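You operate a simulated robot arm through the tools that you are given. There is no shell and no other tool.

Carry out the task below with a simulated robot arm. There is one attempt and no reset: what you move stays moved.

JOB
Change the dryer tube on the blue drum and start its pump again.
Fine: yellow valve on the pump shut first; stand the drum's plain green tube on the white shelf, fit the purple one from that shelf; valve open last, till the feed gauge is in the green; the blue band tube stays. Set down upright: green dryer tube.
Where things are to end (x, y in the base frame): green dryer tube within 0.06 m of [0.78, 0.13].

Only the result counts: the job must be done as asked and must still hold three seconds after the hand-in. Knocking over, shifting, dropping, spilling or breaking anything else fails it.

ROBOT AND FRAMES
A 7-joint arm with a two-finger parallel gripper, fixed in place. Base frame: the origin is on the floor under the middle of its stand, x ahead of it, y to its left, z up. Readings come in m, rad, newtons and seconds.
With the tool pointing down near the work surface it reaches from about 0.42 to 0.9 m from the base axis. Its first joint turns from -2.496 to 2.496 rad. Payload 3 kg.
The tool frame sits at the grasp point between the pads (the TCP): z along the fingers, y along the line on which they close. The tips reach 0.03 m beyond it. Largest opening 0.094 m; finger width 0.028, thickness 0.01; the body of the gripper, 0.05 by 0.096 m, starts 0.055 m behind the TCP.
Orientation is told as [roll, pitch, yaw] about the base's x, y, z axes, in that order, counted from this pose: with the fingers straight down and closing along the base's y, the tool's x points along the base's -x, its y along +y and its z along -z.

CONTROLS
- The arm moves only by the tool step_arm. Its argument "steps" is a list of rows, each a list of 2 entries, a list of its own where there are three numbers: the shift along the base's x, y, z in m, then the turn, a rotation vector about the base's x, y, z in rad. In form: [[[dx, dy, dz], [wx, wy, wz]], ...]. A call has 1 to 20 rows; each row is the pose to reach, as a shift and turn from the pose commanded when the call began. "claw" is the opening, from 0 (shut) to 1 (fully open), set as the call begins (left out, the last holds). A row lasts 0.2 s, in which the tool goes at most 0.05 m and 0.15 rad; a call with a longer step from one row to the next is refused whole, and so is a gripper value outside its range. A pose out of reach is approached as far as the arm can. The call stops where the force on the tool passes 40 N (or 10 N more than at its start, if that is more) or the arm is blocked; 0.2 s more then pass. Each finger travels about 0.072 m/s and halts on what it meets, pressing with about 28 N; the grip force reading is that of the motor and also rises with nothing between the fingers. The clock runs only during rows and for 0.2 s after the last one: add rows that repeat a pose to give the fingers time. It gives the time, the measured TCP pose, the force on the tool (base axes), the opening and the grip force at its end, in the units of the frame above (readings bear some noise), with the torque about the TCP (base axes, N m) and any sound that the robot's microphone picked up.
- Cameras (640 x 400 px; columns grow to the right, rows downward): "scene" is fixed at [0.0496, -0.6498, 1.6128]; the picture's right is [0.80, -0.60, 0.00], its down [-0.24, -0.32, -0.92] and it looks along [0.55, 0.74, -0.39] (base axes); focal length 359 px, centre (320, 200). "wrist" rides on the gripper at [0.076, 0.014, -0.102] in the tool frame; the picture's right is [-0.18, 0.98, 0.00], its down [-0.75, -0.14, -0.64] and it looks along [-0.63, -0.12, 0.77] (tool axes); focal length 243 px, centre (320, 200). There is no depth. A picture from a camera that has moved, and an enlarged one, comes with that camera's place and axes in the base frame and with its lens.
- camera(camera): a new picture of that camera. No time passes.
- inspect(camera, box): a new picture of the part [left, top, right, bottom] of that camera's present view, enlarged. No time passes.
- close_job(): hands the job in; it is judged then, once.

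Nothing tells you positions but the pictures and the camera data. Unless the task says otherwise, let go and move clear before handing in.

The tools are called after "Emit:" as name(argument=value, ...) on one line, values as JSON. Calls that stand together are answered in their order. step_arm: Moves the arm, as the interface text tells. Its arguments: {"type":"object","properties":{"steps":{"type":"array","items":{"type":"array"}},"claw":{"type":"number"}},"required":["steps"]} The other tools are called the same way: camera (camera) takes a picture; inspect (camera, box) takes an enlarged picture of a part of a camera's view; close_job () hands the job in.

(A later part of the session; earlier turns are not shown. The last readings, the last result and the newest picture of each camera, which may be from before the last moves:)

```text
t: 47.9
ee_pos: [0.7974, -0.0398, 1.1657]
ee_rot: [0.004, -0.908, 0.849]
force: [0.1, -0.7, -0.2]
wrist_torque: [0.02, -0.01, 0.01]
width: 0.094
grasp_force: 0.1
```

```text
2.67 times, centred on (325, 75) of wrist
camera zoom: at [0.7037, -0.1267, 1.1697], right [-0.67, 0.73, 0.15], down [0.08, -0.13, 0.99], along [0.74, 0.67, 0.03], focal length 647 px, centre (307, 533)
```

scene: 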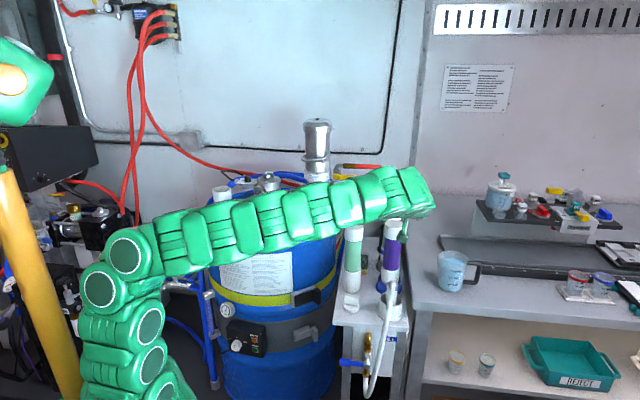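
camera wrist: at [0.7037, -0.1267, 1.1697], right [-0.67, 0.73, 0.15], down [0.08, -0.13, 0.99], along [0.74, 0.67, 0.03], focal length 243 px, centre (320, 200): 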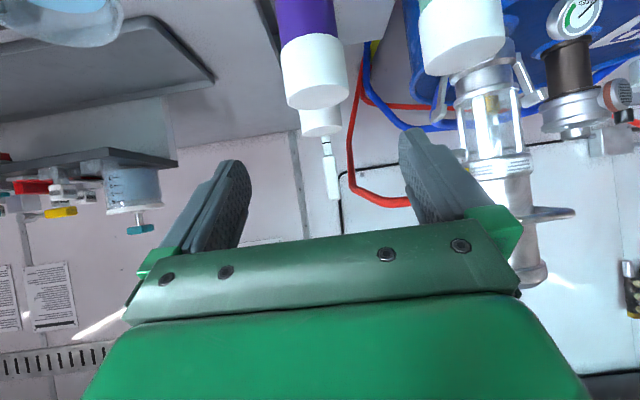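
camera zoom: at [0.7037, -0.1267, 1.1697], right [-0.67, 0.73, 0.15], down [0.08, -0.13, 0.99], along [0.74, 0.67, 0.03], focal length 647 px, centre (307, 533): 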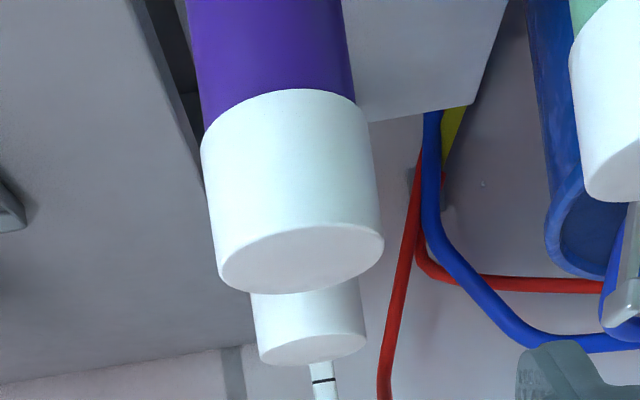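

The purple cap's centre is at about (0.871, 0.041, 1.08), lined up with the fingers. I'll lower slightly and advance half-way.

Emit:
step_arm(steps=[[[0.0, 0.0, -0.023], [0, 0, 0]], [[0.018, 0.02, -0.043], [0, 0, 0]], [[0.035, 0.039, -0.063], [0, 0, 0]], [[0.035, 0.039, -0.063], [0, 0, 0]]])

Emit:
camera(camera="wrist")

```text
t: 48.9
ee_pos: [0.8137, 0.0297, 1.1161]
ee_rot: [0.005, -0.906, 0.851]
force: [-0.6, -0.7, 0.2]
wrist_torque: [0.02, -0.01, 0.0]
width: 0.094
grasp_force: 0.0
out of reach, approached as far as the arm can: row 1, 2, 3, 4
```

```text
taken
camera wrist: at [0.72, -0.0569, 1.12], right [-0.67, 0.73, 0.15], down [0.08, -0.12, 0.99], along [0.74, 0.67, 0.02], focal length 243 px, centre (320, 200)
```

wrist: 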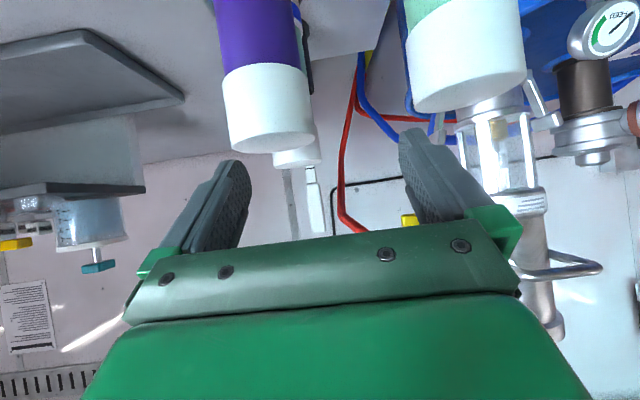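

That pose hit the wrist limit and slid sideways, still above the green tube's top. I'll rise, back off, and turn the heading to about 1.3 rad, which should free the wrist.

Emit:
step_arm(steps=[[[-0.005, -0.01, 0.025], [0, 0, 0]], [[-0.01, -0.04, 0.05], [0, 0, 0.05]], [[-0.01, -0.07, 0.054], [0, 0, 0.13]], [[0.0, -0.09, 0.054], [0, 0, 0.21]], [[0.005, -0.09, 0.054], [0, 0, 0.29]], [[0.011, -0.09, 0.054], [0, 0, 0.37]], [[0.011, -0.09, 0.054], [0, 0, 0.45]], [[0.011, -0.09, 0.054], [0, 0, 0.45]], [[0.011, -0.09, 0.054], [0, 0, 0.45]]])

Emit:
camera(camera="wrist")

Emit:
camera(camera="scene")

```text
t: 50.9
ee_pos: [0.7163, -0.025, 1.1828]
ee_rot: [-0.01, -0.887, 1.274]
force: [-1.3, -0.5, -0.3]
wrist_torque: [0.05, 0.01, -0.02]
width: 0.0938
grasp_force: 0.0
out of reach, approached as far as the arm can: row 2, 3, 4, 5, 6, 7, 8, 9
```

```text
taken
camera wrist: at [0.6651, -0.1427, 1.1895], right [-0.9, 0.41, 0.14], down [0.12, -0.06, 0.99], along [0.41, 0.91, 0.01], focal length 243 px, centre (320, 200)
```

wrist: 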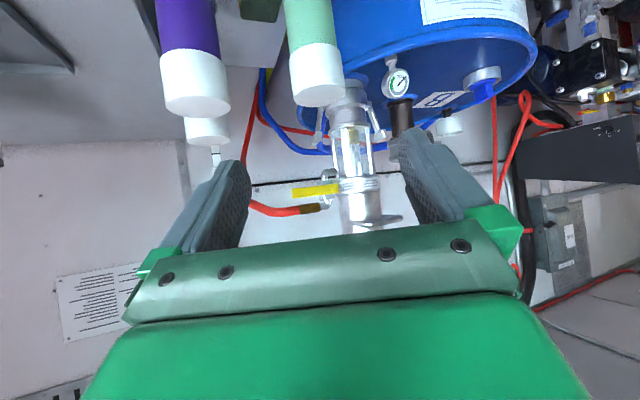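

```text
taken
```

scene: 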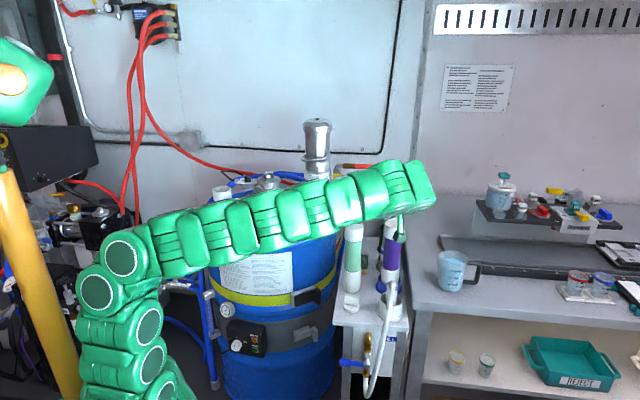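

This configuration is stuck against joint limits. With the gripper empty, I'll raise and go back toward the starting pose to restore the original elbow-up arm shape, then approach the purple tube from there.

Emit:
step_arm(steps=[[[-0.01, 0.0, 0.03], [0, 0, -0.1]], [[-0.02, 0.01, 0.06], [0, 0, -0.22]], [[-0.03, 0.02, 0.09], [0, 0, -0.35]], [[-0.04, 0.03, 0.12], [0, 0, -0.48]], [[-0.05, 0.04, 0.15], [0, 0, -0.61]], [[-0.05, 0.04, 0.15], [0, 0, -0.61]]])

Emit:
camera(camera="scene")

```text
t: 52.3
ee_pos: [0.6615, 0.0184, 1.3329]
ee_rot: [0.008, -0.907, 0.689]
force: [-0.7, -0.1, -0.4]
wrist_torque: [0.01, -0.02, -0.02]
width: 0.0943
grasp_force: 0.1
```

```text
taken
```

scene: 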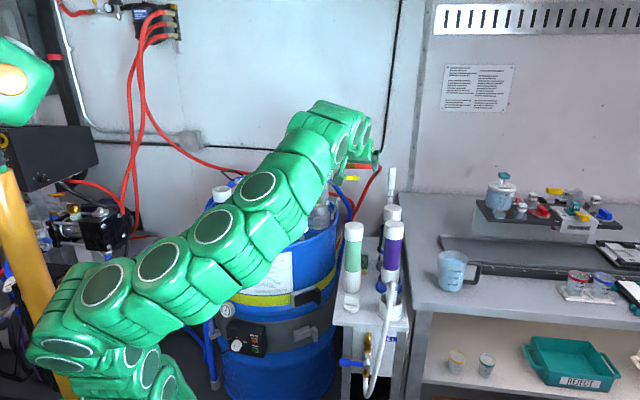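

The elbow has swung low and back compared with the start. I'll turn the tool straight down here first, watching for flags.

Emit:
step_arm(steps=[[[-0.01, 0.005, 0.005], [-0.082, 0.1, 0]], [[-0.02, 0.01, 0.01], [-0.164, 0.2, 0]], [[-0.03, 0.015, 0.01], [-0.247, 0.3, 0]], [[-0.04, 0.02, 0.01], [-0.33, 0.4, 0]], [[-0.05, 0.025, 0.01], [-0.412, 0.5, 0]], [[-0.05, 0.03, 0.01], [-0.494, 0.6, 0]], [[-0.05, 0.03, 0.01], [-0.577, 0.7, 0]], [[-0.05, 0.03, 0.01], [-0.577, 0.7, 0]]])

Emit:
camera(camera="scene")

```text
t: 54.3
ee_pos: [0.5533, 0.1301, 1.3405]
ee_rot: [0.006, -0.074, 0.883]
force: [-1.0, 0.4, -0.1]
wrist_torque: [-0.04, -0.04, -0.01]
width: 0.094
grasp_force: 0.2
out of reach, approached as far as the arm can: row 6, 7, 8
stopped in row 8: the arm was blocked; the commanded pose is now the measured one
```

```text
taken
```

scene: 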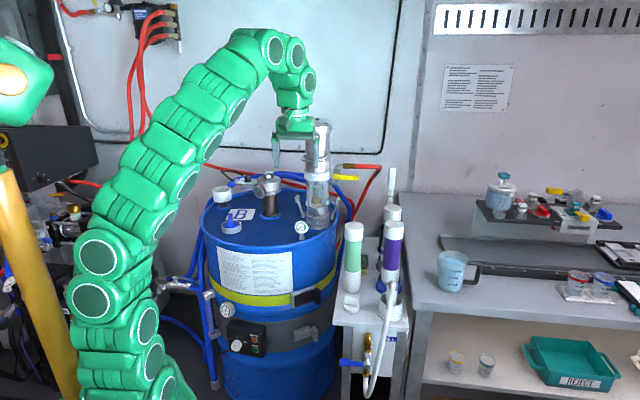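

The arm now has an arched, elbow-up shape like the start. From here I'll pitch the tool up again while moving toward the purple tube's standoff, keeping high.

Emit:
step_arm(steps=[[[0.02, -0.018, 0.0], [0.07, -0.057, 0]], [[0.045, -0.04, -0.005], [0.14, -0.114, 0]], [[0.07, -0.062, -0.01], [0.21, -0.171, 0]], [[0.095, -0.084, -0.02], [0.28, -0.228, 0]], [[0.12, -0.106, -0.03], [0.35, -0.285, 0]], [[0.147, -0.13, -0.04], [0.42, -0.342, 0]], [[0.147, -0.13, -0.04], [0.487, -0.4, 0]], [[0.147, -0.13, -0.04], [0.487, -0.4, 0]]])

Emit:
camera(camera="scene")

```text
t: 56.1
ee_pos: [0.6994, 0.0005, 1.3017]
ee_rot: [0.004, -0.703, 0.881]
force: [-0.2, -2.1, -0.8]
wrist_torque: [0.19, 0.01, 0.08]
width: 0.094
grasp_force: 0.1
```

```text
taken
```

scene: 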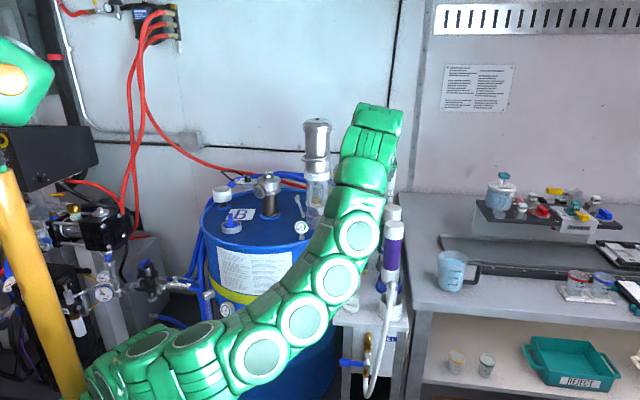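

The elbow has swung out low toward the camera side and hides the green tube. I'll check whether anything was touched.

Emit:
camera(camera="wrist")

Emit:
inspect(camera="scene", box=[310, 180, 430, 330])

```text
taken
camera wrist: at [0.6096, -0.0879, 1.3312], right [-0.67, 0.73, 0.12], down [0.21, 0.03, 0.98], along [0.71, 0.68, -0.18], focal length 243 px, centre (320, 200)
```

wrist: 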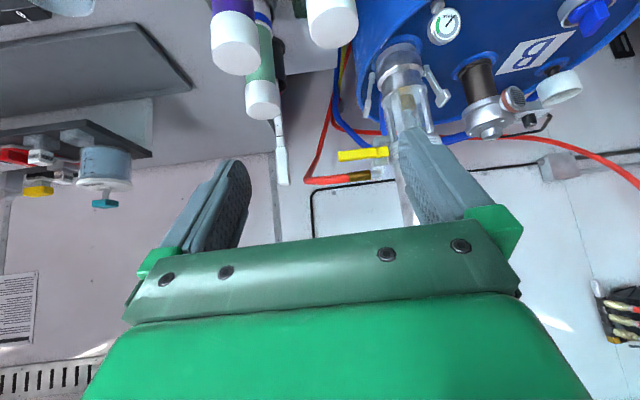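

```text
2.67 times, centred on (370, 255) of scene
camera zoom: at [0.0496, -0.6498, 1.6128], right [0.8, -0.6, 0.0], down [-0.24, -0.32, -0.92], along [0.55, 0.74, -0.39], focal length 956 px, centre (187, 53)
```

zoom: 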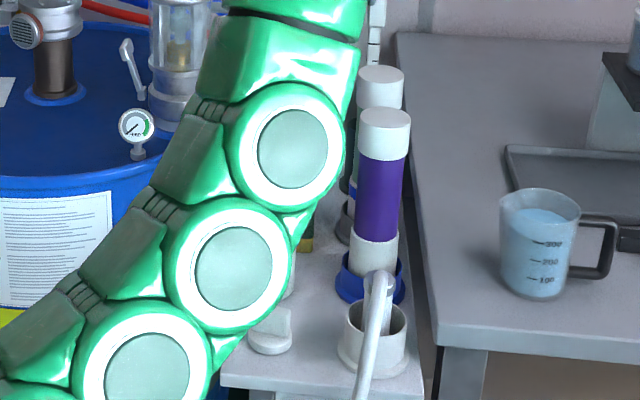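

Everything still stands. I'll hold still briefly to see whether the arm shape settles and the force clears.

Emit:
step_arm(steps=[[[0, 0, 0], [0, 0, 0]], [[0, 0, 0], [0, 0, 0]]])

Emit:
camera(camera="scene")

```text
t: 56.7
ee_pos: [0.698, 0.0014, 1.3013]
ee_rot: [0.008, -0.704, 0.882]
force: [-0.3, -0.3, 0.1]
wrist_torque: [-0.02, -0.01, 0.02]
width: 0.094
grasp_force: 0.0
```

```text
taken
```

scene: 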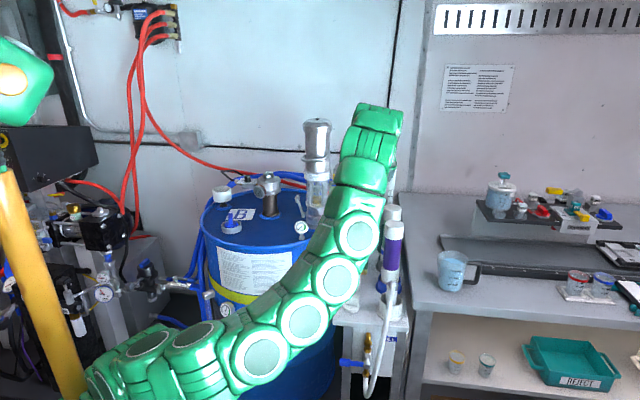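

No contact force now. The large tool yaw relative to the arm's azimuth seems to force the elbow down, so I'll retrace that move, then realign the heading with the arm's azimuth.

Emit:
step_arm(steps=[[[-0.025, 0.022, 0.01], [-0.07, 0.057, 0]], [[-0.05, 0.044, 0.02], [-0.14, 0.114, 0]], [[-0.075, 0.066, 0.03], [-0.21, 0.171, 0]], [[-0.1, 0.088, 0.035], [-0.28, 0.228, 0]], [[-0.125, 0.11, 0.04], [-0.35, 0.285, 0]], [[-0.147, 0.13, 0.04], [-0.42, 0.342, 0]], [[-0.147, 0.13, 0.04], [-0.487, 0.4, 0]], [[-0.147, 0.13, 0.04], [-0.487, 0.4, 0]]])

Emit:
camera(camera="scene")

```text
t: 58.7
ee_pos: [0.5378, 0.1218, 1.366]
ee_rot: [0.008, -0.14, 0.898]
force: [-0.8, 0.1, -0.4]
wrist_torque: [0.0, 0.02, 0.0]
width: 0.0941
grasp_force: 0.0
stopped in row 8: the arm was blocked; the commanded pose is now the measured one
```

```text
taken
```

scene: 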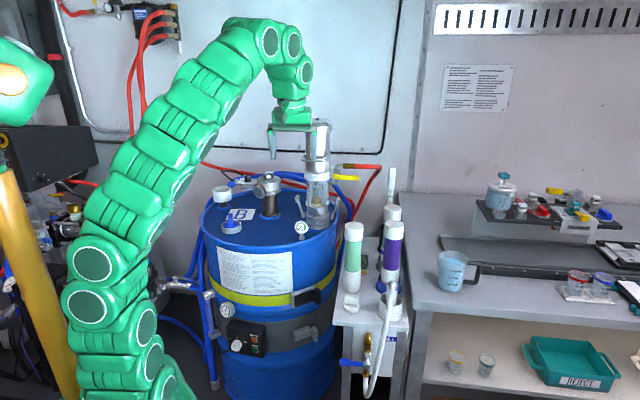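

The arm is back in the arched shape. I'll bring it to nearly the starting pose with tool down and yaw 0, so the wrist is neutral too.

Emit:
step_arm(steps=[[[-0.005, 0.015, -0.008], [-0.015, 0.015, -0.11]], [[-0.01, 0.03, -0.016], [-0.03, 0.03, -0.22]], [[-0.015, 0.045, -0.024], [-0.04, 0.04, -0.33]], [[-0.02, 0.06, -0.032], [-0.05, 0.05, -0.44]], [[-0.025, 0.075, -0.04], [-0.06, 0.06, -0.55]], [[-0.03, 0.085, -0.05], [-0.065, 0.07, -0.66]], [[-0.035, 0.095, -0.06], [-0.07, 0.08, -0.77]], [[-0.038, 0.1, -0.066], [-0.07, 0.09, -0.88]], [[-0.038, 0.1, -0.066], [-0.07, 0.09, -0.88]], [[-0.038, 0.1, -0.066], [-0.07, 0.09, -0.88]]])

Emit:
camera(camera="scene")

```text
t: 60.9
ee_pos: [0.501, 0.2218, 1.3002]
ee_rot: [-0.015, -0.032, 0.019]
force: [-0.8, -0.3, -0.1]
wrist_torque: [0.02, 0.02, -0.02]
width: 0.0937
grasp_force: 0.0
```

```text
taken
```

scene: 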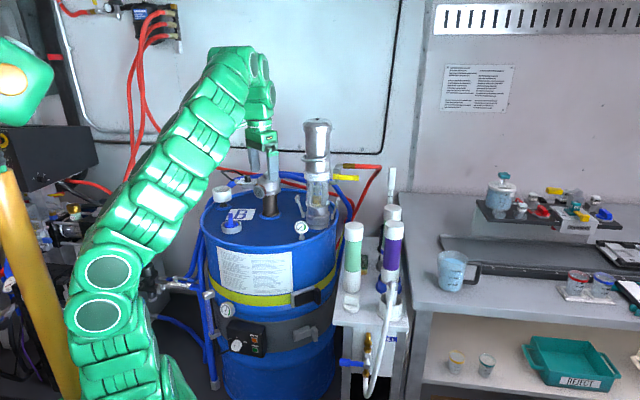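

The wrist is neutral again. With yaw held near the arm's azimuth, I'll ease toward the purple tube side in short steps, pitching up gradually.

Emit:
step_arm(steps=[[[0.025, -0.025, 0], [0, -0.08, 0]], [[0.05, -0.05, 0], [0, -0.17, 0]], [[0.075, -0.075, 0], [0, -0.25, 0]], [[0.1, -0.1, 0], [0, -0.33, 0]], [[0.125, -0.12, 0], [0, -0.42, 0]], [[0.15, -0.14, 0], [0, -0.5, 0]], [[0.15, -0.14, 0], [0, -0.5, 0]]])

Emit:
camera(camera="scene")

```text
t: 62.5
ee_pos: [0.6491, 0.0816, 1.3013]
ee_rot: [-0.026, -0.533, 0.023]
force: [0.6, 0.2, -0.1]
wrist_torque: [0.01, -0.04, 0.02]
width: 0.0941
grasp_force: 0.0
```

```text
taken
```

scene: 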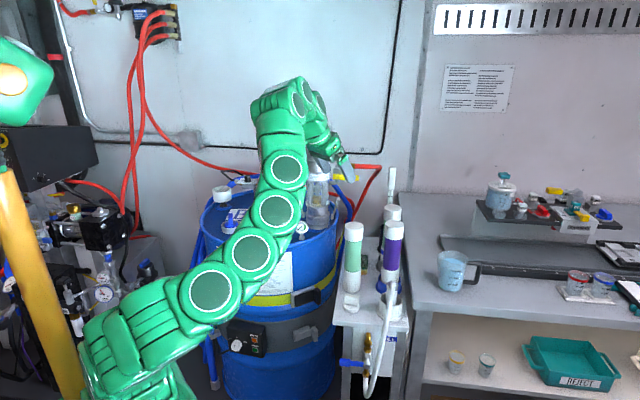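

The elbow sits lower on the -y side but free of obstacles. I'll continue toward the purple standoff in short steps with a modest heading and see whether this shape allows going low.

Emit:
step_arm(steps=[[[0.02, -0.02, -0.015], [0.01, -0.05, 0.08]], [[0.04, -0.04, -0.03], [0.02, -0.1, 0.16]], [[0.06, -0.06, -0.045], [0.03, -0.15, 0.24]], [[0.08, -0.075, -0.06], [0.03, -0.18, 0.32]], [[0.1, -0.085, -0.075], [0.03, -0.2, 0.4]], [[0.1, -0.085, -0.075], [0.03, -0.2, 0.4]]])

Emit:
camera(camera="scene")

Emit:
camera(camera="wrist")

```text
t: 63.9
ee_pos: [0.7511, -0.0057, 1.2261]
ee_rot: [-0.045, -0.732, 0.436]
force: [-0.1, 0.3, -0.6]
wrist_torque: [0.0, 0.05, 0.03]
width: 0.0943
grasp_force: 0.0
```

```text
taken
```

scene: 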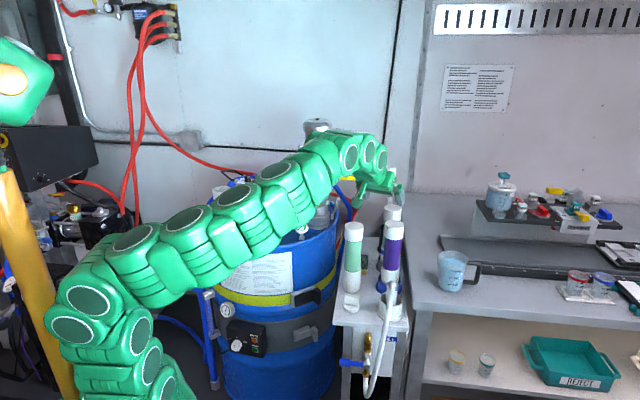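

```text
taken
camera wrist: at [0.6301, -0.041, 1.2513], right [-0.26, 0.96, 0.09], down [0.16, -0.05, 0.99], along [0.95, 0.27, -0.14], focal length 243 px, centre (320, 200)
```

wrist: 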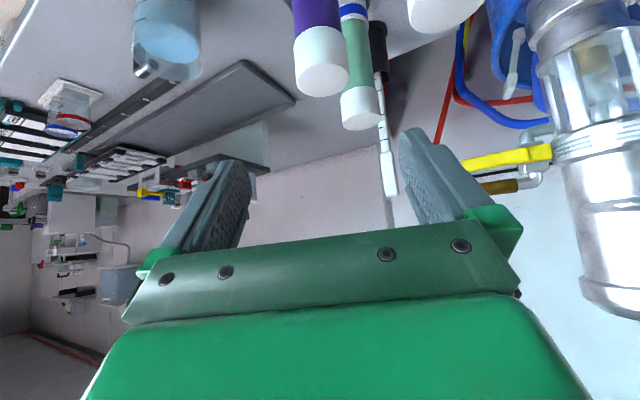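

No flags in this pose. Working through the limits so far, a pitch near 47° with heading about 0.85 should be reachable at the purple cap. I'll set that orientation and move to its standoff.

Emit:
step_arm(steps=[[[0.01, -0.003, -0.005], [0.007, 0, 0.075]], [[0.02, -0.007, -0.012], [0.014, 0, 0.15]], [[0.03, -0.01, -0.02], [0.021, 0, 0.225]], [[0.04, -0.014, -0.03], [0.028, 0, 0.3]], [[0.05, -0.017, -0.04], [0.035, 0, 0.375]], [[0.0614, -0.02, -0.05], [0.04, 0, 0.444]], [[0.0614, -0.02, -0.055], [0.04, 0, 0.444]], [[0.0614, -0.02, -0.055], [0.04, 0, 0.444]]])

Emit:
camera(camera="wrist")

Emit:
camera(camera="scene")

```text
t: 65.7
ee_pos: [0.8102, -0.0247, 1.1693]
ee_rot: [-0.003, -0.756, 0.853]
force: [-1.2, 0.4, -0.7]
wrist_torque: [-0.01, 0.0, 0.02]
width: 0.094
grasp_force: 0.2
```

```text
taken
camera wrist: at [0.7174, -0.1091, 1.1931], right [-0.65, 0.75, 0.12], down [0.18, -0.01, 0.98], along [0.74, 0.66, -0.12], focal length 243 px, centre (320, 200)
```

wrist: 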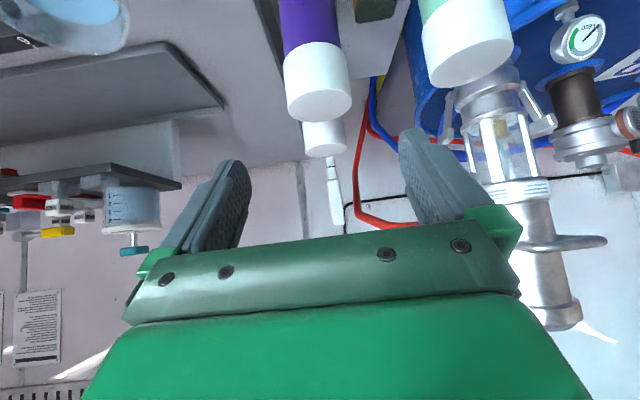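

```text
taken
```

scene: 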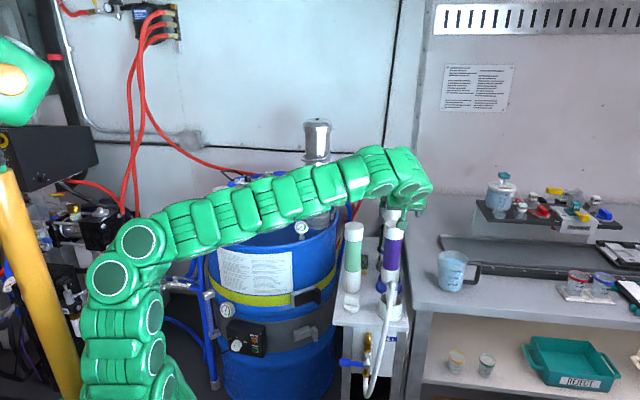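

Reached cleanly, and the purple cap is lined up to within 3 mm sideways. I'll advance in short calls.

Emit:
step_arm(steps=[[[0.0, 0.0, -0.012], [0, 0, 0]], [[0.01, 0.01, -0.03], [0, 0, 0]], [[0.01, 0.01, -0.03], [0, 0, 0]]])

```text
t: 66.5
ee_pos: [0.8208, -0.0152, 1.1402]
ee_rot: [-0.003, -0.755, 0.849]
force: [0.0, -0.2, 0.6]
wrist_torque: [0.01, -0.01, 0.0]
width: 0.0941
grasp_force: 0.0
```

Emit:
step_arm(steps=[[[0.0085, 0.0095, -0.0135], [0, 0, 0]], [[0.017, 0.019, -0.027], [0, 0, 0]], [[0.017, 0.019, -0.027], [0, 0, 0]]])

Emit:
camera(camera="wrist")

```text
t: 67.3
ee_pos: [0.8278, 0.0025, 1.123]
ee_rot: [-0.002, -0.756, 0.85]
force: [0.1, 0.3, 0.2]
wrist_torque: [-0.04, 0.03, -0.02]
width: 0.0938
grasp_force: 0.0
out of reach, approached as far as the arm can: row 1, 2, 3
```

```text
taken
camera wrist: at [0.7336, -0.0824, 1.1454], right [-0.65, 0.75, 0.12], down [0.18, -0.01, 0.98], along [0.74, 0.66, -0.12], focal length 243 px, centre (320, 200)
```

wrist: 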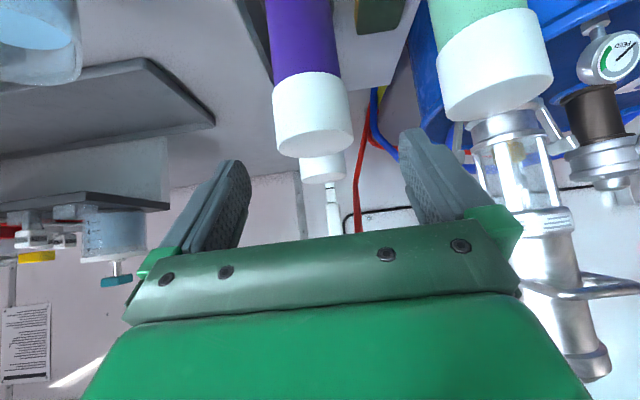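

The arm stops about 1 cm short each step, so this arm shape won't reach the purple cap. I'll back off up to the tool-down pose and re-enter with the elbow-down shape, which suited this heading better.

Emit:
step_arm(steps=[[[-0.02, -0.023, 0.033], [0, 0, 0]], [[-0.04, -0.046, 0.066], [0, 0, 0]], [[-0.07, -0.05, 0.09], [-0.065, 0.057, 0]], [[-0.1, -0.045, 0.12], [-0.13, 0.114, 0]], [[-0.13, -0.03, 0.15], [-0.195, 0.171, 0]], [[-0.16, -0.005, 0.175], [-0.26, 0.228, 0]], [[-0.19, 0.025, 0.195], [-0.325, 0.285, 0]], [[-0.22, 0.06, 0.21], [-0.39, 0.342, 0]], [[-0.25, 0.095, 0.217], [-0.455, 0.4, 0]], [[-0.275, 0.127, 0.217], [-0.52, 0.455, 0]], [[-0.275, 0.127, 0.217], [-0.52, 0.455, 0]]])

Emit:
camera(camera="scene")

```text
t: 69.7
ee_pos: [0.5538, 0.133, 1.3385]
ee_rot: [-0.001, -0.065, 0.859]
force: [2.0, -7.0, 0.0]
wrist_torque: [0.59, 0.12, 0.03]
width: 0.0942
grasp_force: 0.0
```

```text
taken
```

scene: 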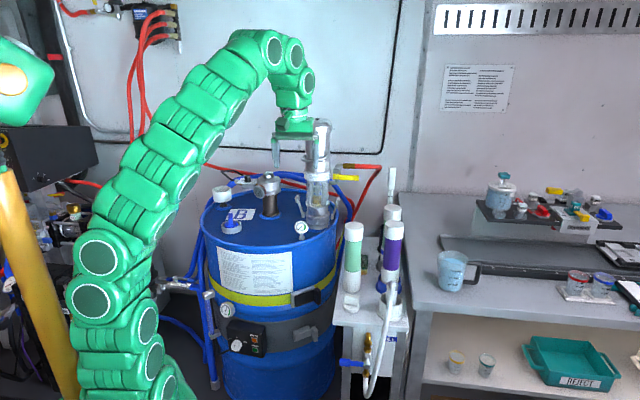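

I'm back at the tool-down pose. I'll repeat the move that produced the elbow-down shape.

Emit:
step_arm(steps=[[[0.02, -0.018, 0.0], [0.07, -0.057, 0]], [[0.045, -0.04, -0.005], [0.14, -0.114, 0]], [[0.07, -0.062, -0.01], [0.21, -0.171, 0]], [[0.095, -0.084, -0.02], [0.28, -0.228, 0]], [[0.12, -0.106, -0.03], [0.35, -0.285, 0]], [[0.147, -0.13, -0.04], [0.42, -0.342, 0]], [[0.147, -0.13, -0.04], [0.487, -0.4, 0]], [[0.147, -0.13, -0.04], [0.487, -0.4, 0]], [[0.147, -0.13, -0.04], [0.487, -0.4, 0]]])

Emit:
camera(camera="scene")

```text
t: 71.7
ee_pos: [0.6997, -0.001, 1.2983]
ee_rot: [0.024, -0.696, 0.839]
force: [0.5, 0.1, -0.5]
wrist_torque: [0.03, 0.05, 0.03]
width: 0.094
grasp_force: 0.1
```

```text
taken
```

scene: 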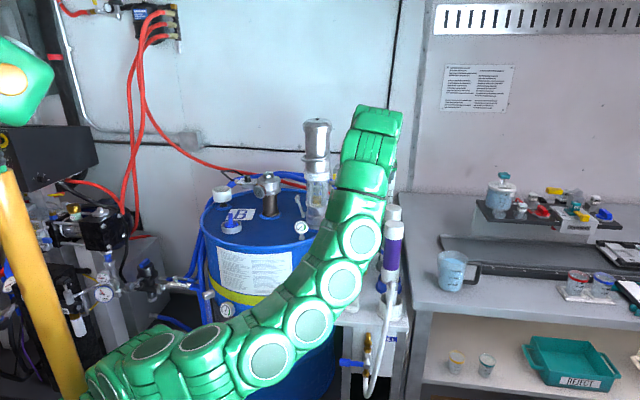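

The elbow-down shape is reproducible. From here I'll try the purple standoff in small steps.

Emit:
step_arm(steps=[[[0.028, -0.006, -0.03], [0, 0, 0]], [[0.056, -0.012, -0.06], [0, 0, 0]], [[0.084, -0.017, -0.09], [0, 0, 0]], [[0.108, -0.02, -0.12], [0, 0, 0]], [[0.108, -0.02, -0.12], [0, 0, 0]]])

Emit:
camera(camera="scene")

```text
t: 72.9
ee_pos: [0.8065, -0.0213, 1.1776]
ee_rot: [0.021, -0.695, 0.842]
force: [-0.2, 0.0, -0.4]
wrist_torque: [0.01, 0.02, 0.02]
width: 0.0941
grasp_force: 0.0
```

```text
taken
```

scene: 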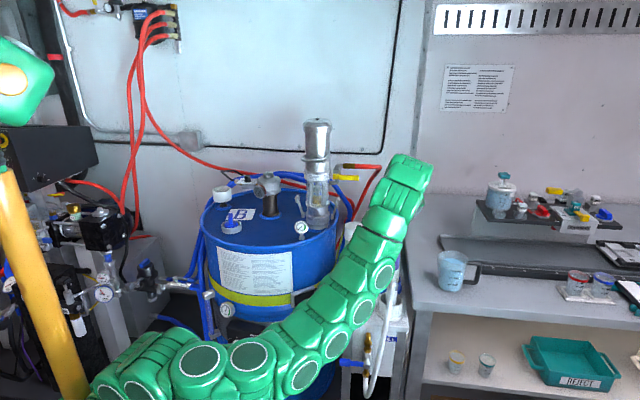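

No flags, and the forearm is well clear of the shelf. I'll flatten the pitch to about 41° here and see if that holds.

Emit:
step_arm(steps=[[[0.0, 0.0, 0.0], [0.04, -0.043, -0.004]], [[0.0, 0.0, 0.0], [0.08, -0.086, -0.008]], [[0.0, 0.0, 0.0], [0.115, -0.122, -0.013]], [[0.0, 0.0, 0.0], [0.115, -0.122, -0.013]]])

Emit:
camera(camera="wrist")

Emit:
camera(camera="scene")

```text
t: 73.9
ee_pos: [0.8065, -0.0193, 1.1788]
ee_rot: [0.006, -0.812, 0.843]
force: [-0.1, 0.0, -0.1]
wrist_torque: [-0.06, 0.0, 0.02]
width: 0.0939
grasp_force: 0.1
out of reach, approached as far as the arm can: row 3, 4
```

```text
taken
camera wrist: at [0.7118, -0.1063, 1.195], right [-0.65, 0.74, 0.14], down [0.14, -0.06, 0.99], along [0.74, 0.66, -0.07], focal length 243 px, centre (320, 200)
```

wrist: 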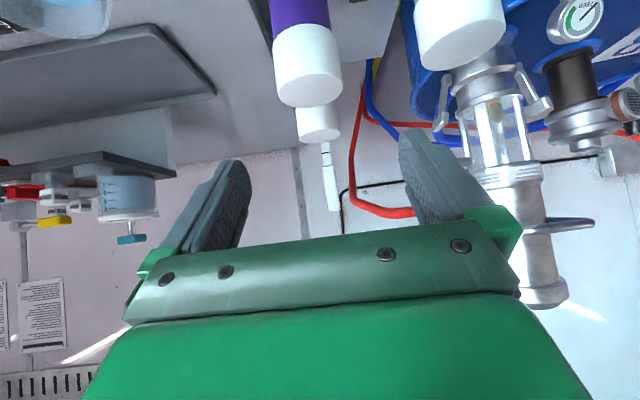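

```text
taken
```

scene: 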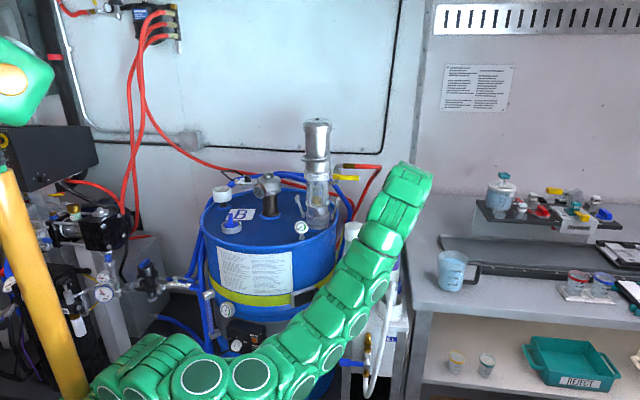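

The pitch holds at 43.5°. I'll try advancing toward the purple cap from here.

Emit:
step_arm(steps=[[[0.003, 0.004, -0.02], [-0.007, 0.007, 0]], [[0.014, 0.016, -0.035], [-0.007, 0.007, 0]], [[0.014, 0.016, -0.035], [-0.007, 0.007, 0]]])

Emit:
camera(camera="scene")

```text
t: 74.7
ee_pos: [0.8128, -0.0122, 1.1615]
ee_rot: [0.009, -0.801, 0.844]
force: [-0.6, -0.2, -0.1]
wrist_torque: [-0.03, 0.02, 0.01]
width: 0.0942
grasp_force: 0.1
out of reach, approached as far as the arm can: row 1, 2, 3
```

```text
taken
```

scene: 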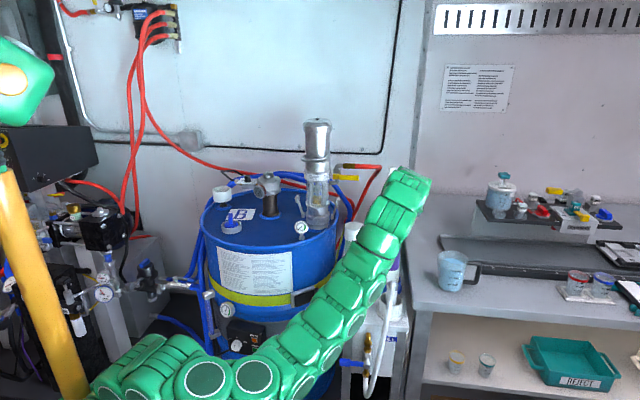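

This shows the limit is on the tool's heading relative to the wrist's azimuth, so approaching from the -y side is what fails. I'll hover directly above the purple cap with a smaller heading (about 0.72 rad), then descend vertically.

Emit:
step_arm(steps=[[[0.0, 0.005, 0.015], [-0.01, 0.008, -0.03]], [[0.015, 0.018, 0.02], [-0.02, 0.016, -0.06]], [[0.03, 0.03, 0.02], [-0.03, 0.025, -0.09]], [[0.045, 0.043, 0.015], [-0.037, 0.033, -0.12]], [[0.058, 0.053, 0.01], [-0.037, 0.033, -0.12]], [[0.058, 0.053, 0.01], [-0.037, 0.033, -0.12]]])

Emit:
camera(camera="wrist")

Emit:
camera(camera="scene")

```text
t: 76.1
ee_pos: [0.8713, 0.0396, 1.1719]
ee_rot: [0.003, -0.752, 0.726]
force: [0.4, -0.2, -1.0]
wrist_torque: [0.02, -0.03, -0.04]
width: 0.094
grasp_force: 0.0
```

```text
taken
camera wrist: at [0.7684, -0.0343, 1.1943], right [-0.55, 0.82, 0.13], down [0.18, -0.03, 0.98], along [0.81, 0.57, -0.13], focal length 243 px, centre (320, 200)
```

wrist: 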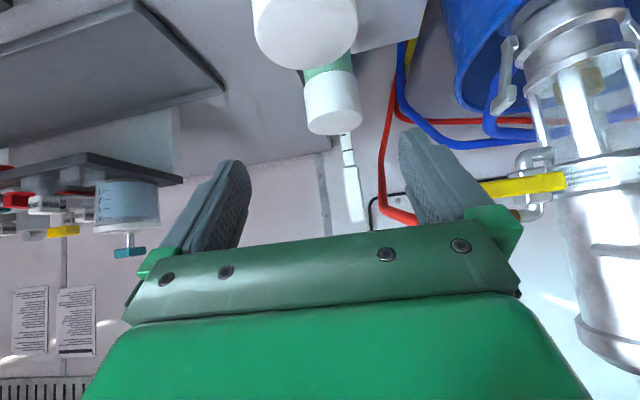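

```text
taken
```

scene: 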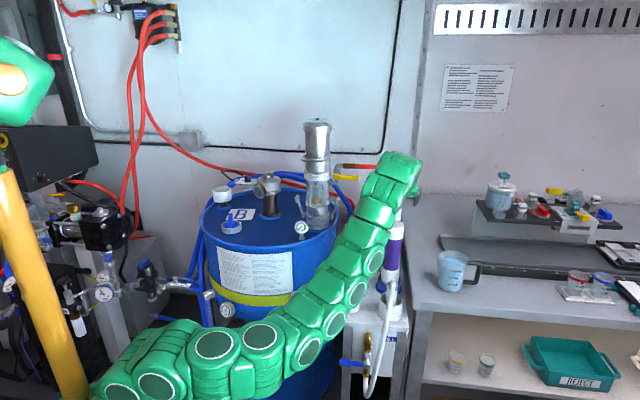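

I'm hovering directly over the purple cap with no flags, and its predicted and seen positions agree. I'll descend vertically in short steps.

Emit:
step_arm(steps=[[[0.0, 0.001, -0.02], [0, 0, 0]], [[0.0, 0.001, -0.04], [0, 0, 0]], [[0.0, 0.001, -0.055], [0, 0, 0]], [[0.0, 0.001, -0.055], [0, 0, 0]]])

Emit:
camera(camera="wrist")

```text
t: 77.1
ee_pos: [0.8719, 0.0408, 1.1163]
ee_rot: [0.002, -0.751, 0.726]
force: [-0.1, 0.6, -1.1]
wrist_torque: [-0.01, -0.01, -0.02]
width: 0.0939
grasp_force: 0.2
```

```text
taken
camera wrist: at [0.769, -0.0328, 1.1395], right [-0.55, 0.82, 0.13], down [0.18, -0.03, 0.98], along [0.81, 0.57, -0.13], focal length 243 px, centre (320, 200)
```

wrist: 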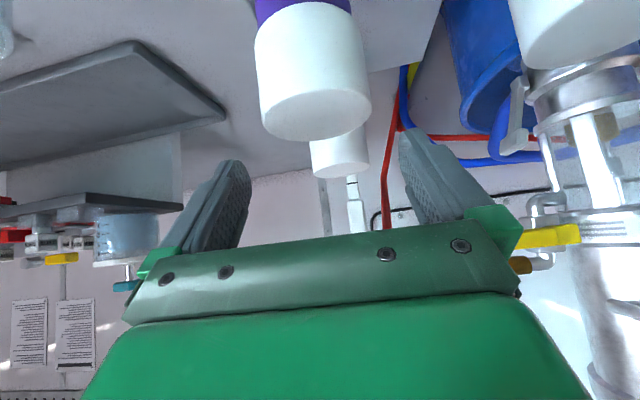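

Emit:
step_arm(steps=[[[0.0, 0.0, -0.015], [0, 0, 0]], [[0.0, 0.0, -0.03], [0, 0, 0]], [[0.0, 0.0, -0.03], [0, 0, 0]]])

Emit:
camera(camera="wrist")

```text
t: 77.9
ee_pos: [0.8742, 0.0394, 1.087]
ee_rot: [0.004, -0.752, 0.726]
force: [-0.2, 0.0, -0.2]
wrist_torque: [-0.02, -0.02, 0.01]
width: 0.0939
grasp_force: 0.0
out of reach, approached as far as the arm can: row 2, 3
```

```text
taken
camera wrist: at [0.7721, -0.0342, 1.1117], right [-0.55, 0.82, 0.13], down [0.18, -0.03, 0.98], along [0.81, 0.57, -0.13], focal length 243 px, centre (320, 200)
```

wrist: 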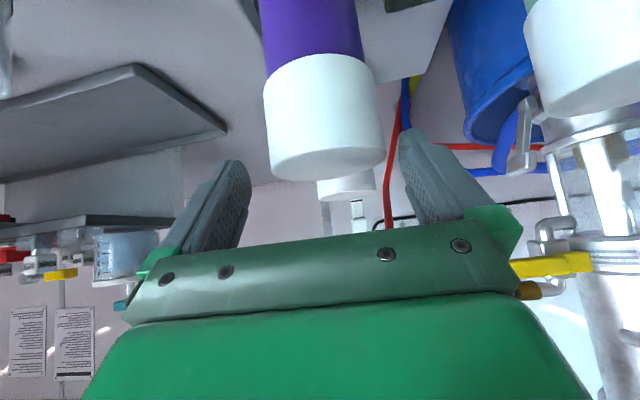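

The reach limit is just here, with the fingertips already level with the cap. Shifting the TCP back about 1 cm lets the lower part of the pads hold the cap, so I'll shift back and try for a slightly lower height.

Emit:
step_arm(steps=[[[-0.005, -0.002, -0.003], [0, 0, 0]], [[-0.01, -0.004, -0.007], [0, 0, 0]], [[-0.01, -0.004, -0.012], [0, 0, 0]], [[-0.01, -0.004, -0.012], [0, 0, 0]]])

Emit:
camera(camera="wrist")

```text
t: 78.9
ee_pos: [0.8742, 0.0404, 1.0884]
ee_rot: [0.006, -0.751, 0.727]
force: [0.5, -0.7, -0.1]
wrist_torque: [-0.05, 0.02, 0.02]
width: 0.094
grasp_force: 0.1
out of reach, approached as far as the arm can: row 1, 2, 3, 4
```

```text
taken
camera wrist: at [0.7721, -0.0341, 1.1117], right [-0.55, 0.82, 0.13], down [0.18, -0.03, 0.98], along [0.81, 0.57, -0.13], focal length 243 px, centre (320, 200)
```

wrist: 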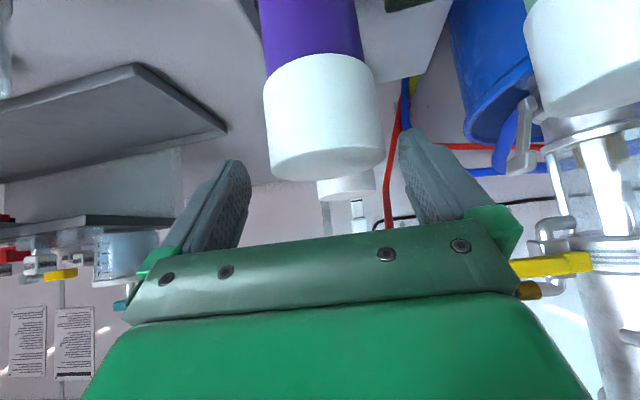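

The arm is at its boundary here. I'll steepen the pitch by about 3° and try a bit lower.

Emit:
step_arm(steps=[[[0.0, 0.0, 0.003], [-0.017, 0.019, 0]], [[-0.004, -0.003, 0.0], [-0.033, 0.037, 0]], [[-0.008, -0.006, -0.008], [-0.033, 0.037, 0]], [[-0.008, -0.006, -0.014], [-0.033, 0.037, 0]], [[-0.008, -0.006, -0.014], [-0.033, 0.037, 0]]])

Emit:
camera(camera="wrist")

```text
t: 80.1
ee_pos: [0.8695, 0.0339, 1.08]
ee_rot: [0.007, -0.702, 0.725]
force: [0.5, -1.4, 0.2]
wrist_torque: [0.0, 0.01, -0.01]
width: 0.094
grasp_force: 0.2
out of reach, approached as far as the arm can: row 3, 4, 5
```

```text
taken
camera wrist: at [0.7671, -0.0376, 1.111], right [-0.55, 0.83, 0.12], down [0.22, 0.0, 0.98], along [0.81, 0.56, -0.18], focal length 243 px, centre (320, 200)
```

wrist: 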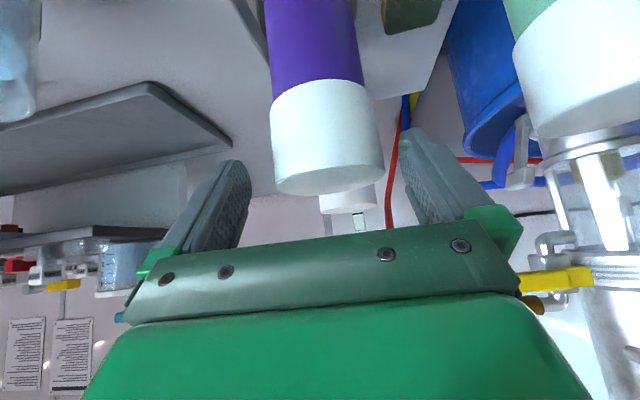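

The pads now cover about 28 mm of the cap and it looks centred between the fingers. I'll close the gripper here.

Emit:
step_arm(steps=[[[0, 0, 0], [0, 0, 0]], [[0, 0, 0], [0, 0, 0]], [[0, 0, 0], [0, 0, 0]], [[0, 0, 0], [0, 0, 0]], [[0, 0, 0], [0, 0, 0]]], claw=0)

Emit:
camera(camera="wrist")

Emit:
inspect(camera="scene", box=[330, 180, 430, 330])

```text
t: 81.3
ee_pos: [0.8688, 0.035, 1.0811]
ee_rot: [0.006, -0.702, 0.726]
force: [-1.2, 1.5, 2.5]
wrist_torque: [0.18, 0.12, 0.02]
width: 0.0616
grasp_force: 27.9
```

```text
taken
camera wrist: at [0.7671, -0.0374, 1.111], right [-0.55, 0.83, 0.12], down [0.22, 0.0, 0.98], along [0.81, 0.56, -0.18], focal length 243 px, centre (320, 200)
```

wrist: 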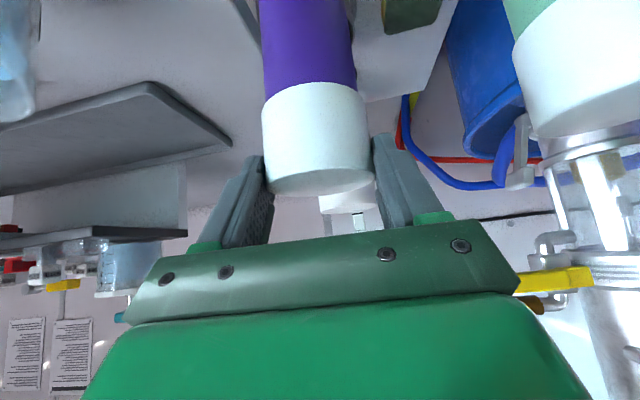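

```text
2.67 times, centred on (380, 255) of scene
camera zoom: at [0.0496, -0.6498, 1.6128], right [0.8, -0.6, 0.0], down [-0.24, -0.32, -0.92], along [0.55, 0.74, -0.39], focal length 956 px, centre (160, 53)
```

zoom: 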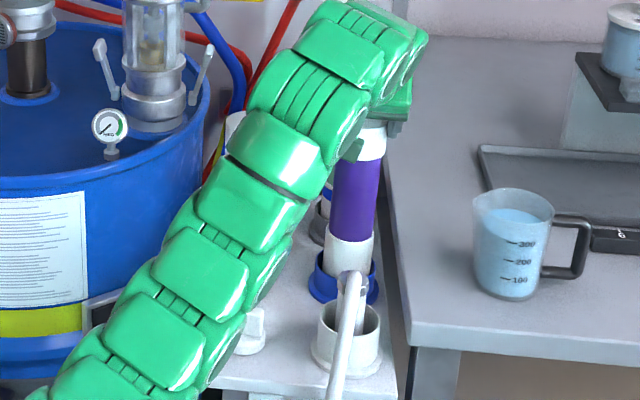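

The cap is gripped at 61.6 mm. I'll lift slowly, keeping the tube vertical in its holder.

Emit:
step_arm(steps=[[[0, 0, 0.008], [0, 0, 0]], [[0, 0, 0.016], [0, 0, 0]], [[0, 0, 0.025], [0, 0, 0]], [[0, 0, 0.025], [0, 0, 0]]])

Emit:
inspect(camera="scene", box=[330, 180, 430, 330])

```text
t: 82.3
ee_pos: [0.8705, 0.0349, 1.1056]
ee_rot: [0.005, -0.704, 0.726]
force: [0.5, -0.1, -4.1]
wrist_torque: [-0.06, 0.0, 0.01]
width: 0.0616
grasp_force: 27.7
```

```text
2.67 times, centred on (380, 255) of scene
camera zoom: at [0.0496, -0.6498, 1.6128], right [0.8, -0.6, 0.0], down [-0.24, -0.32, -0.92], along [0.55, 0.74, -0.39], focal length 956 px, centre (160, 53)
```

zoom: 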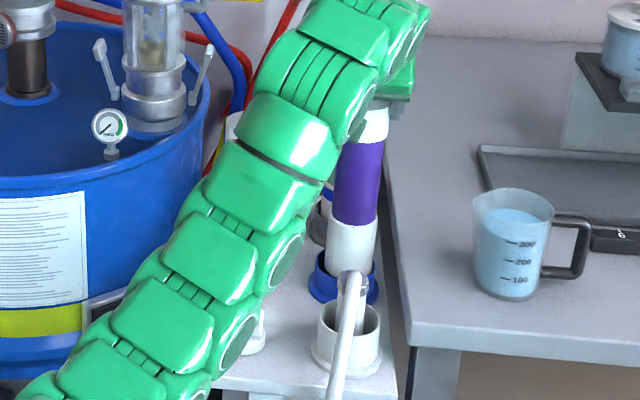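

It lifts freely at about 4 N. I'll continue straight up.

Emit:
step_arm(steps=[[[0, 0, 0.025], [0, 0, 0]], [[0, 0, 0.05], [0, 0, 0]], [[0, 0, 0.075], [0, 0, 0]], [[0, 0, 0.075], [0, 0, 0]]])

Emit:
camera(camera="scene")

```text
t: 83.3
ee_pos: [0.8685, 0.0362, 1.1802]
ee_rot: [0.006, -0.702, 0.728]
force: [0.0, -0.4, -3.5]
wrist_torque: [-0.02, 0.04, 0.0]
width: 0.0614
grasp_force: 27.7
```

```text
taken
```

scene: 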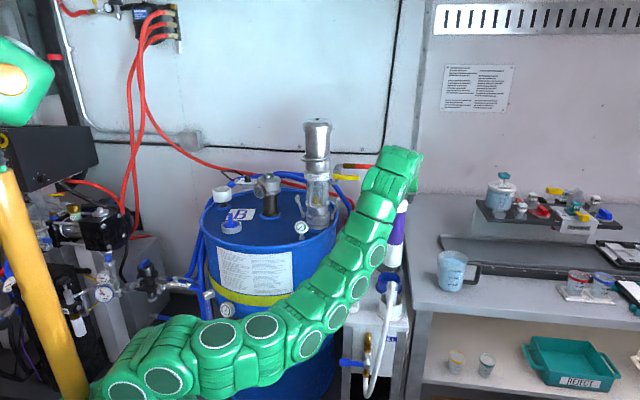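

The tube is well out of the holder. I'll raise it further and draw it inward, clear of the green tube.

Emit:
step_arm(steps=[[[0, -0.003, 0.04], [0, 0, 0]], [[-0.005, -0.006, 0.08], [0, 0, 0]], [[-0.02, -0.008, 0.12], [0, 0, 0]], [[-0.045, -0.008, 0.15], [0, 0, 0]], [[-0.075, -0.008, 0.175], [0, 0, 0]], [[-0.11, -0.008, 0.19], [0, 0, 0]], [[-0.11, -0.008, 0.19], [0, 0, 0]]])

Emit:
camera(camera="scene")

Emit:
camera(camera="wrist")

```text
t: 84.9
ee_pos: [0.7569, 0.0265, 1.3699]
ee_rot: [0.004, -0.702, 0.723]
force: [-0.6, 0.2, -3.9]
wrist_torque: [0.01, 0.04, 0.01]
width: 0.0611
grasp_force: 27.9
```

```text
taken
```

scene: 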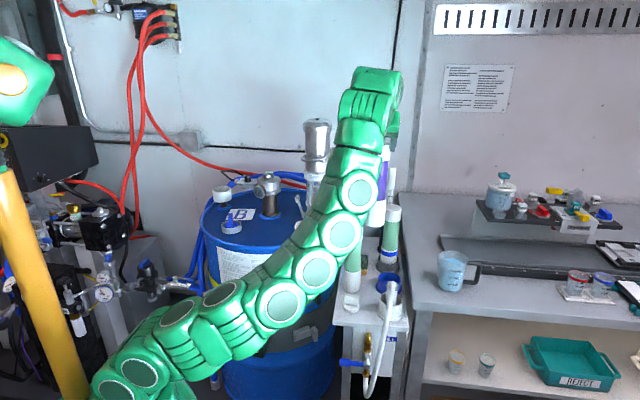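

```text
taken
camera wrist: at [0.6552, -0.0464, 1.4001], right [-0.55, 0.83, 0.12], down [0.22, 0.0, 0.98], along [0.81, 0.56, -0.18], focal length 243 px, centre (320, 200)
```

wrist: 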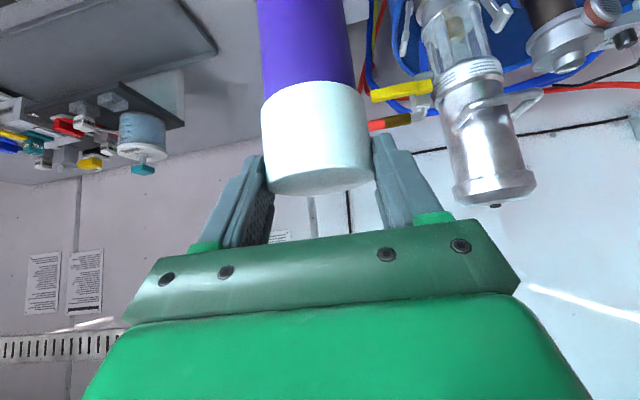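

The purple tube hangs straight at z 1.37. I'll swing it round in short calls, keeping r about 0.72–0.73 and high.

Emit:
step_arm(steps=[[[-0.012, 0.035, 0.004], [0, 0, 0.01]], [[-0.024, 0.072, 0.008], [0, 0, 0.02]], [[-0.036, 0.11, 0.012], [0, 0, 0.035]], [[-0.047, 0.15, 0.015], [0, 0, 0.05]], [[-0.047, 0.15, 0.015], [0, 0, 0.05]]])

Emit:
camera(camera="scene")

```text
t: 86.1
ee_pos: [0.7131, 0.1761, 1.3855]
ee_rot: [0.002, -0.702, 0.777]
force: [1.0, 0.0, -3.7]
wrist_torque: [-0.02, 0.04, -0.01]
width: 0.0613
grasp_force: 27.5
```

```text
taken
```

scene: 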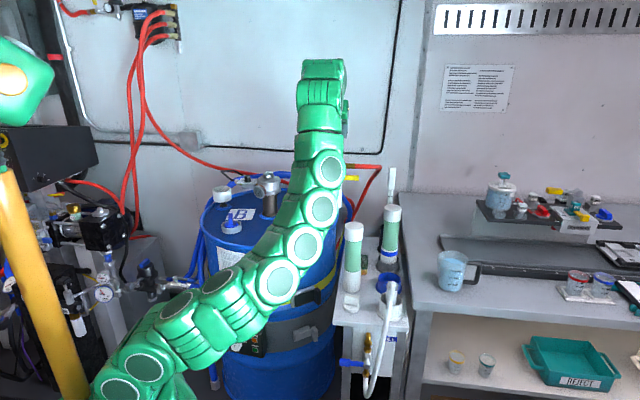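

Emit:
step_arm(steps=[[[-0.017, 0.043, 0.0], [0, 0, 0.015]], [[-0.035, 0.087, 0.0], [0, 0, 0.03]], [[-0.053, 0.13, 0.0], [0, 0, 0.045]], [[-0.073, 0.172, 0.0], [0, 0, 0.06]], [[-0.073, 0.172, 0.0], [0, 0, 0.06]]])

Emit:
camera(camera="scene")

```text
t: 87.3
ee_pos: [0.6392, 0.3481, 1.3847]
ee_rot: [0.003, -0.703, 0.835]
force: [-0.2, 0.2, -3.8]
wrist_torque: [0.01, 0.02, -0.01]
width: 0.0613
grasp_force: 27.7
```

```text
taken
```

scene: 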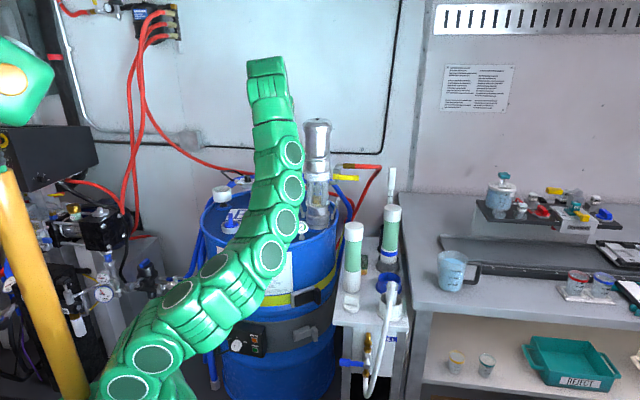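

Emit:
step_arm(steps=[[[-0.02, 0.034, 0.0], [0, 0, 0.012]], [[-0.041, 0.068, 0.0], [0, 0, 0.024]], [[-0.062, 0.102, 0.0], [0, 0, 0.036]], [[-0.084, 0.137, 0.0], [0, 0, 0.05]], [[-0.084, 0.137, 0.0], [0, 0, 0.05]]])

Emit:
camera(camera="scene")

```text
t: 88.5
ee_pos: [0.5527, 0.4855, 1.3844]
ee_rot: [0.004, -0.703, 0.886]
force: [-0.7, 0.4, -4.0]
wrist_torque: [-0.04, 0.02, 0.01]
width: 0.0612
grasp_force: 28.2
```

```text
taken
```

scene: 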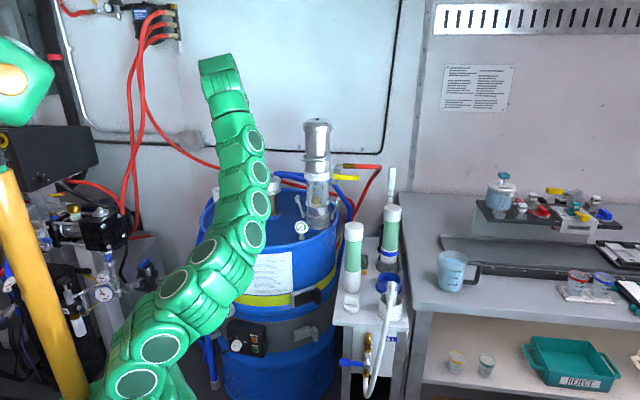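

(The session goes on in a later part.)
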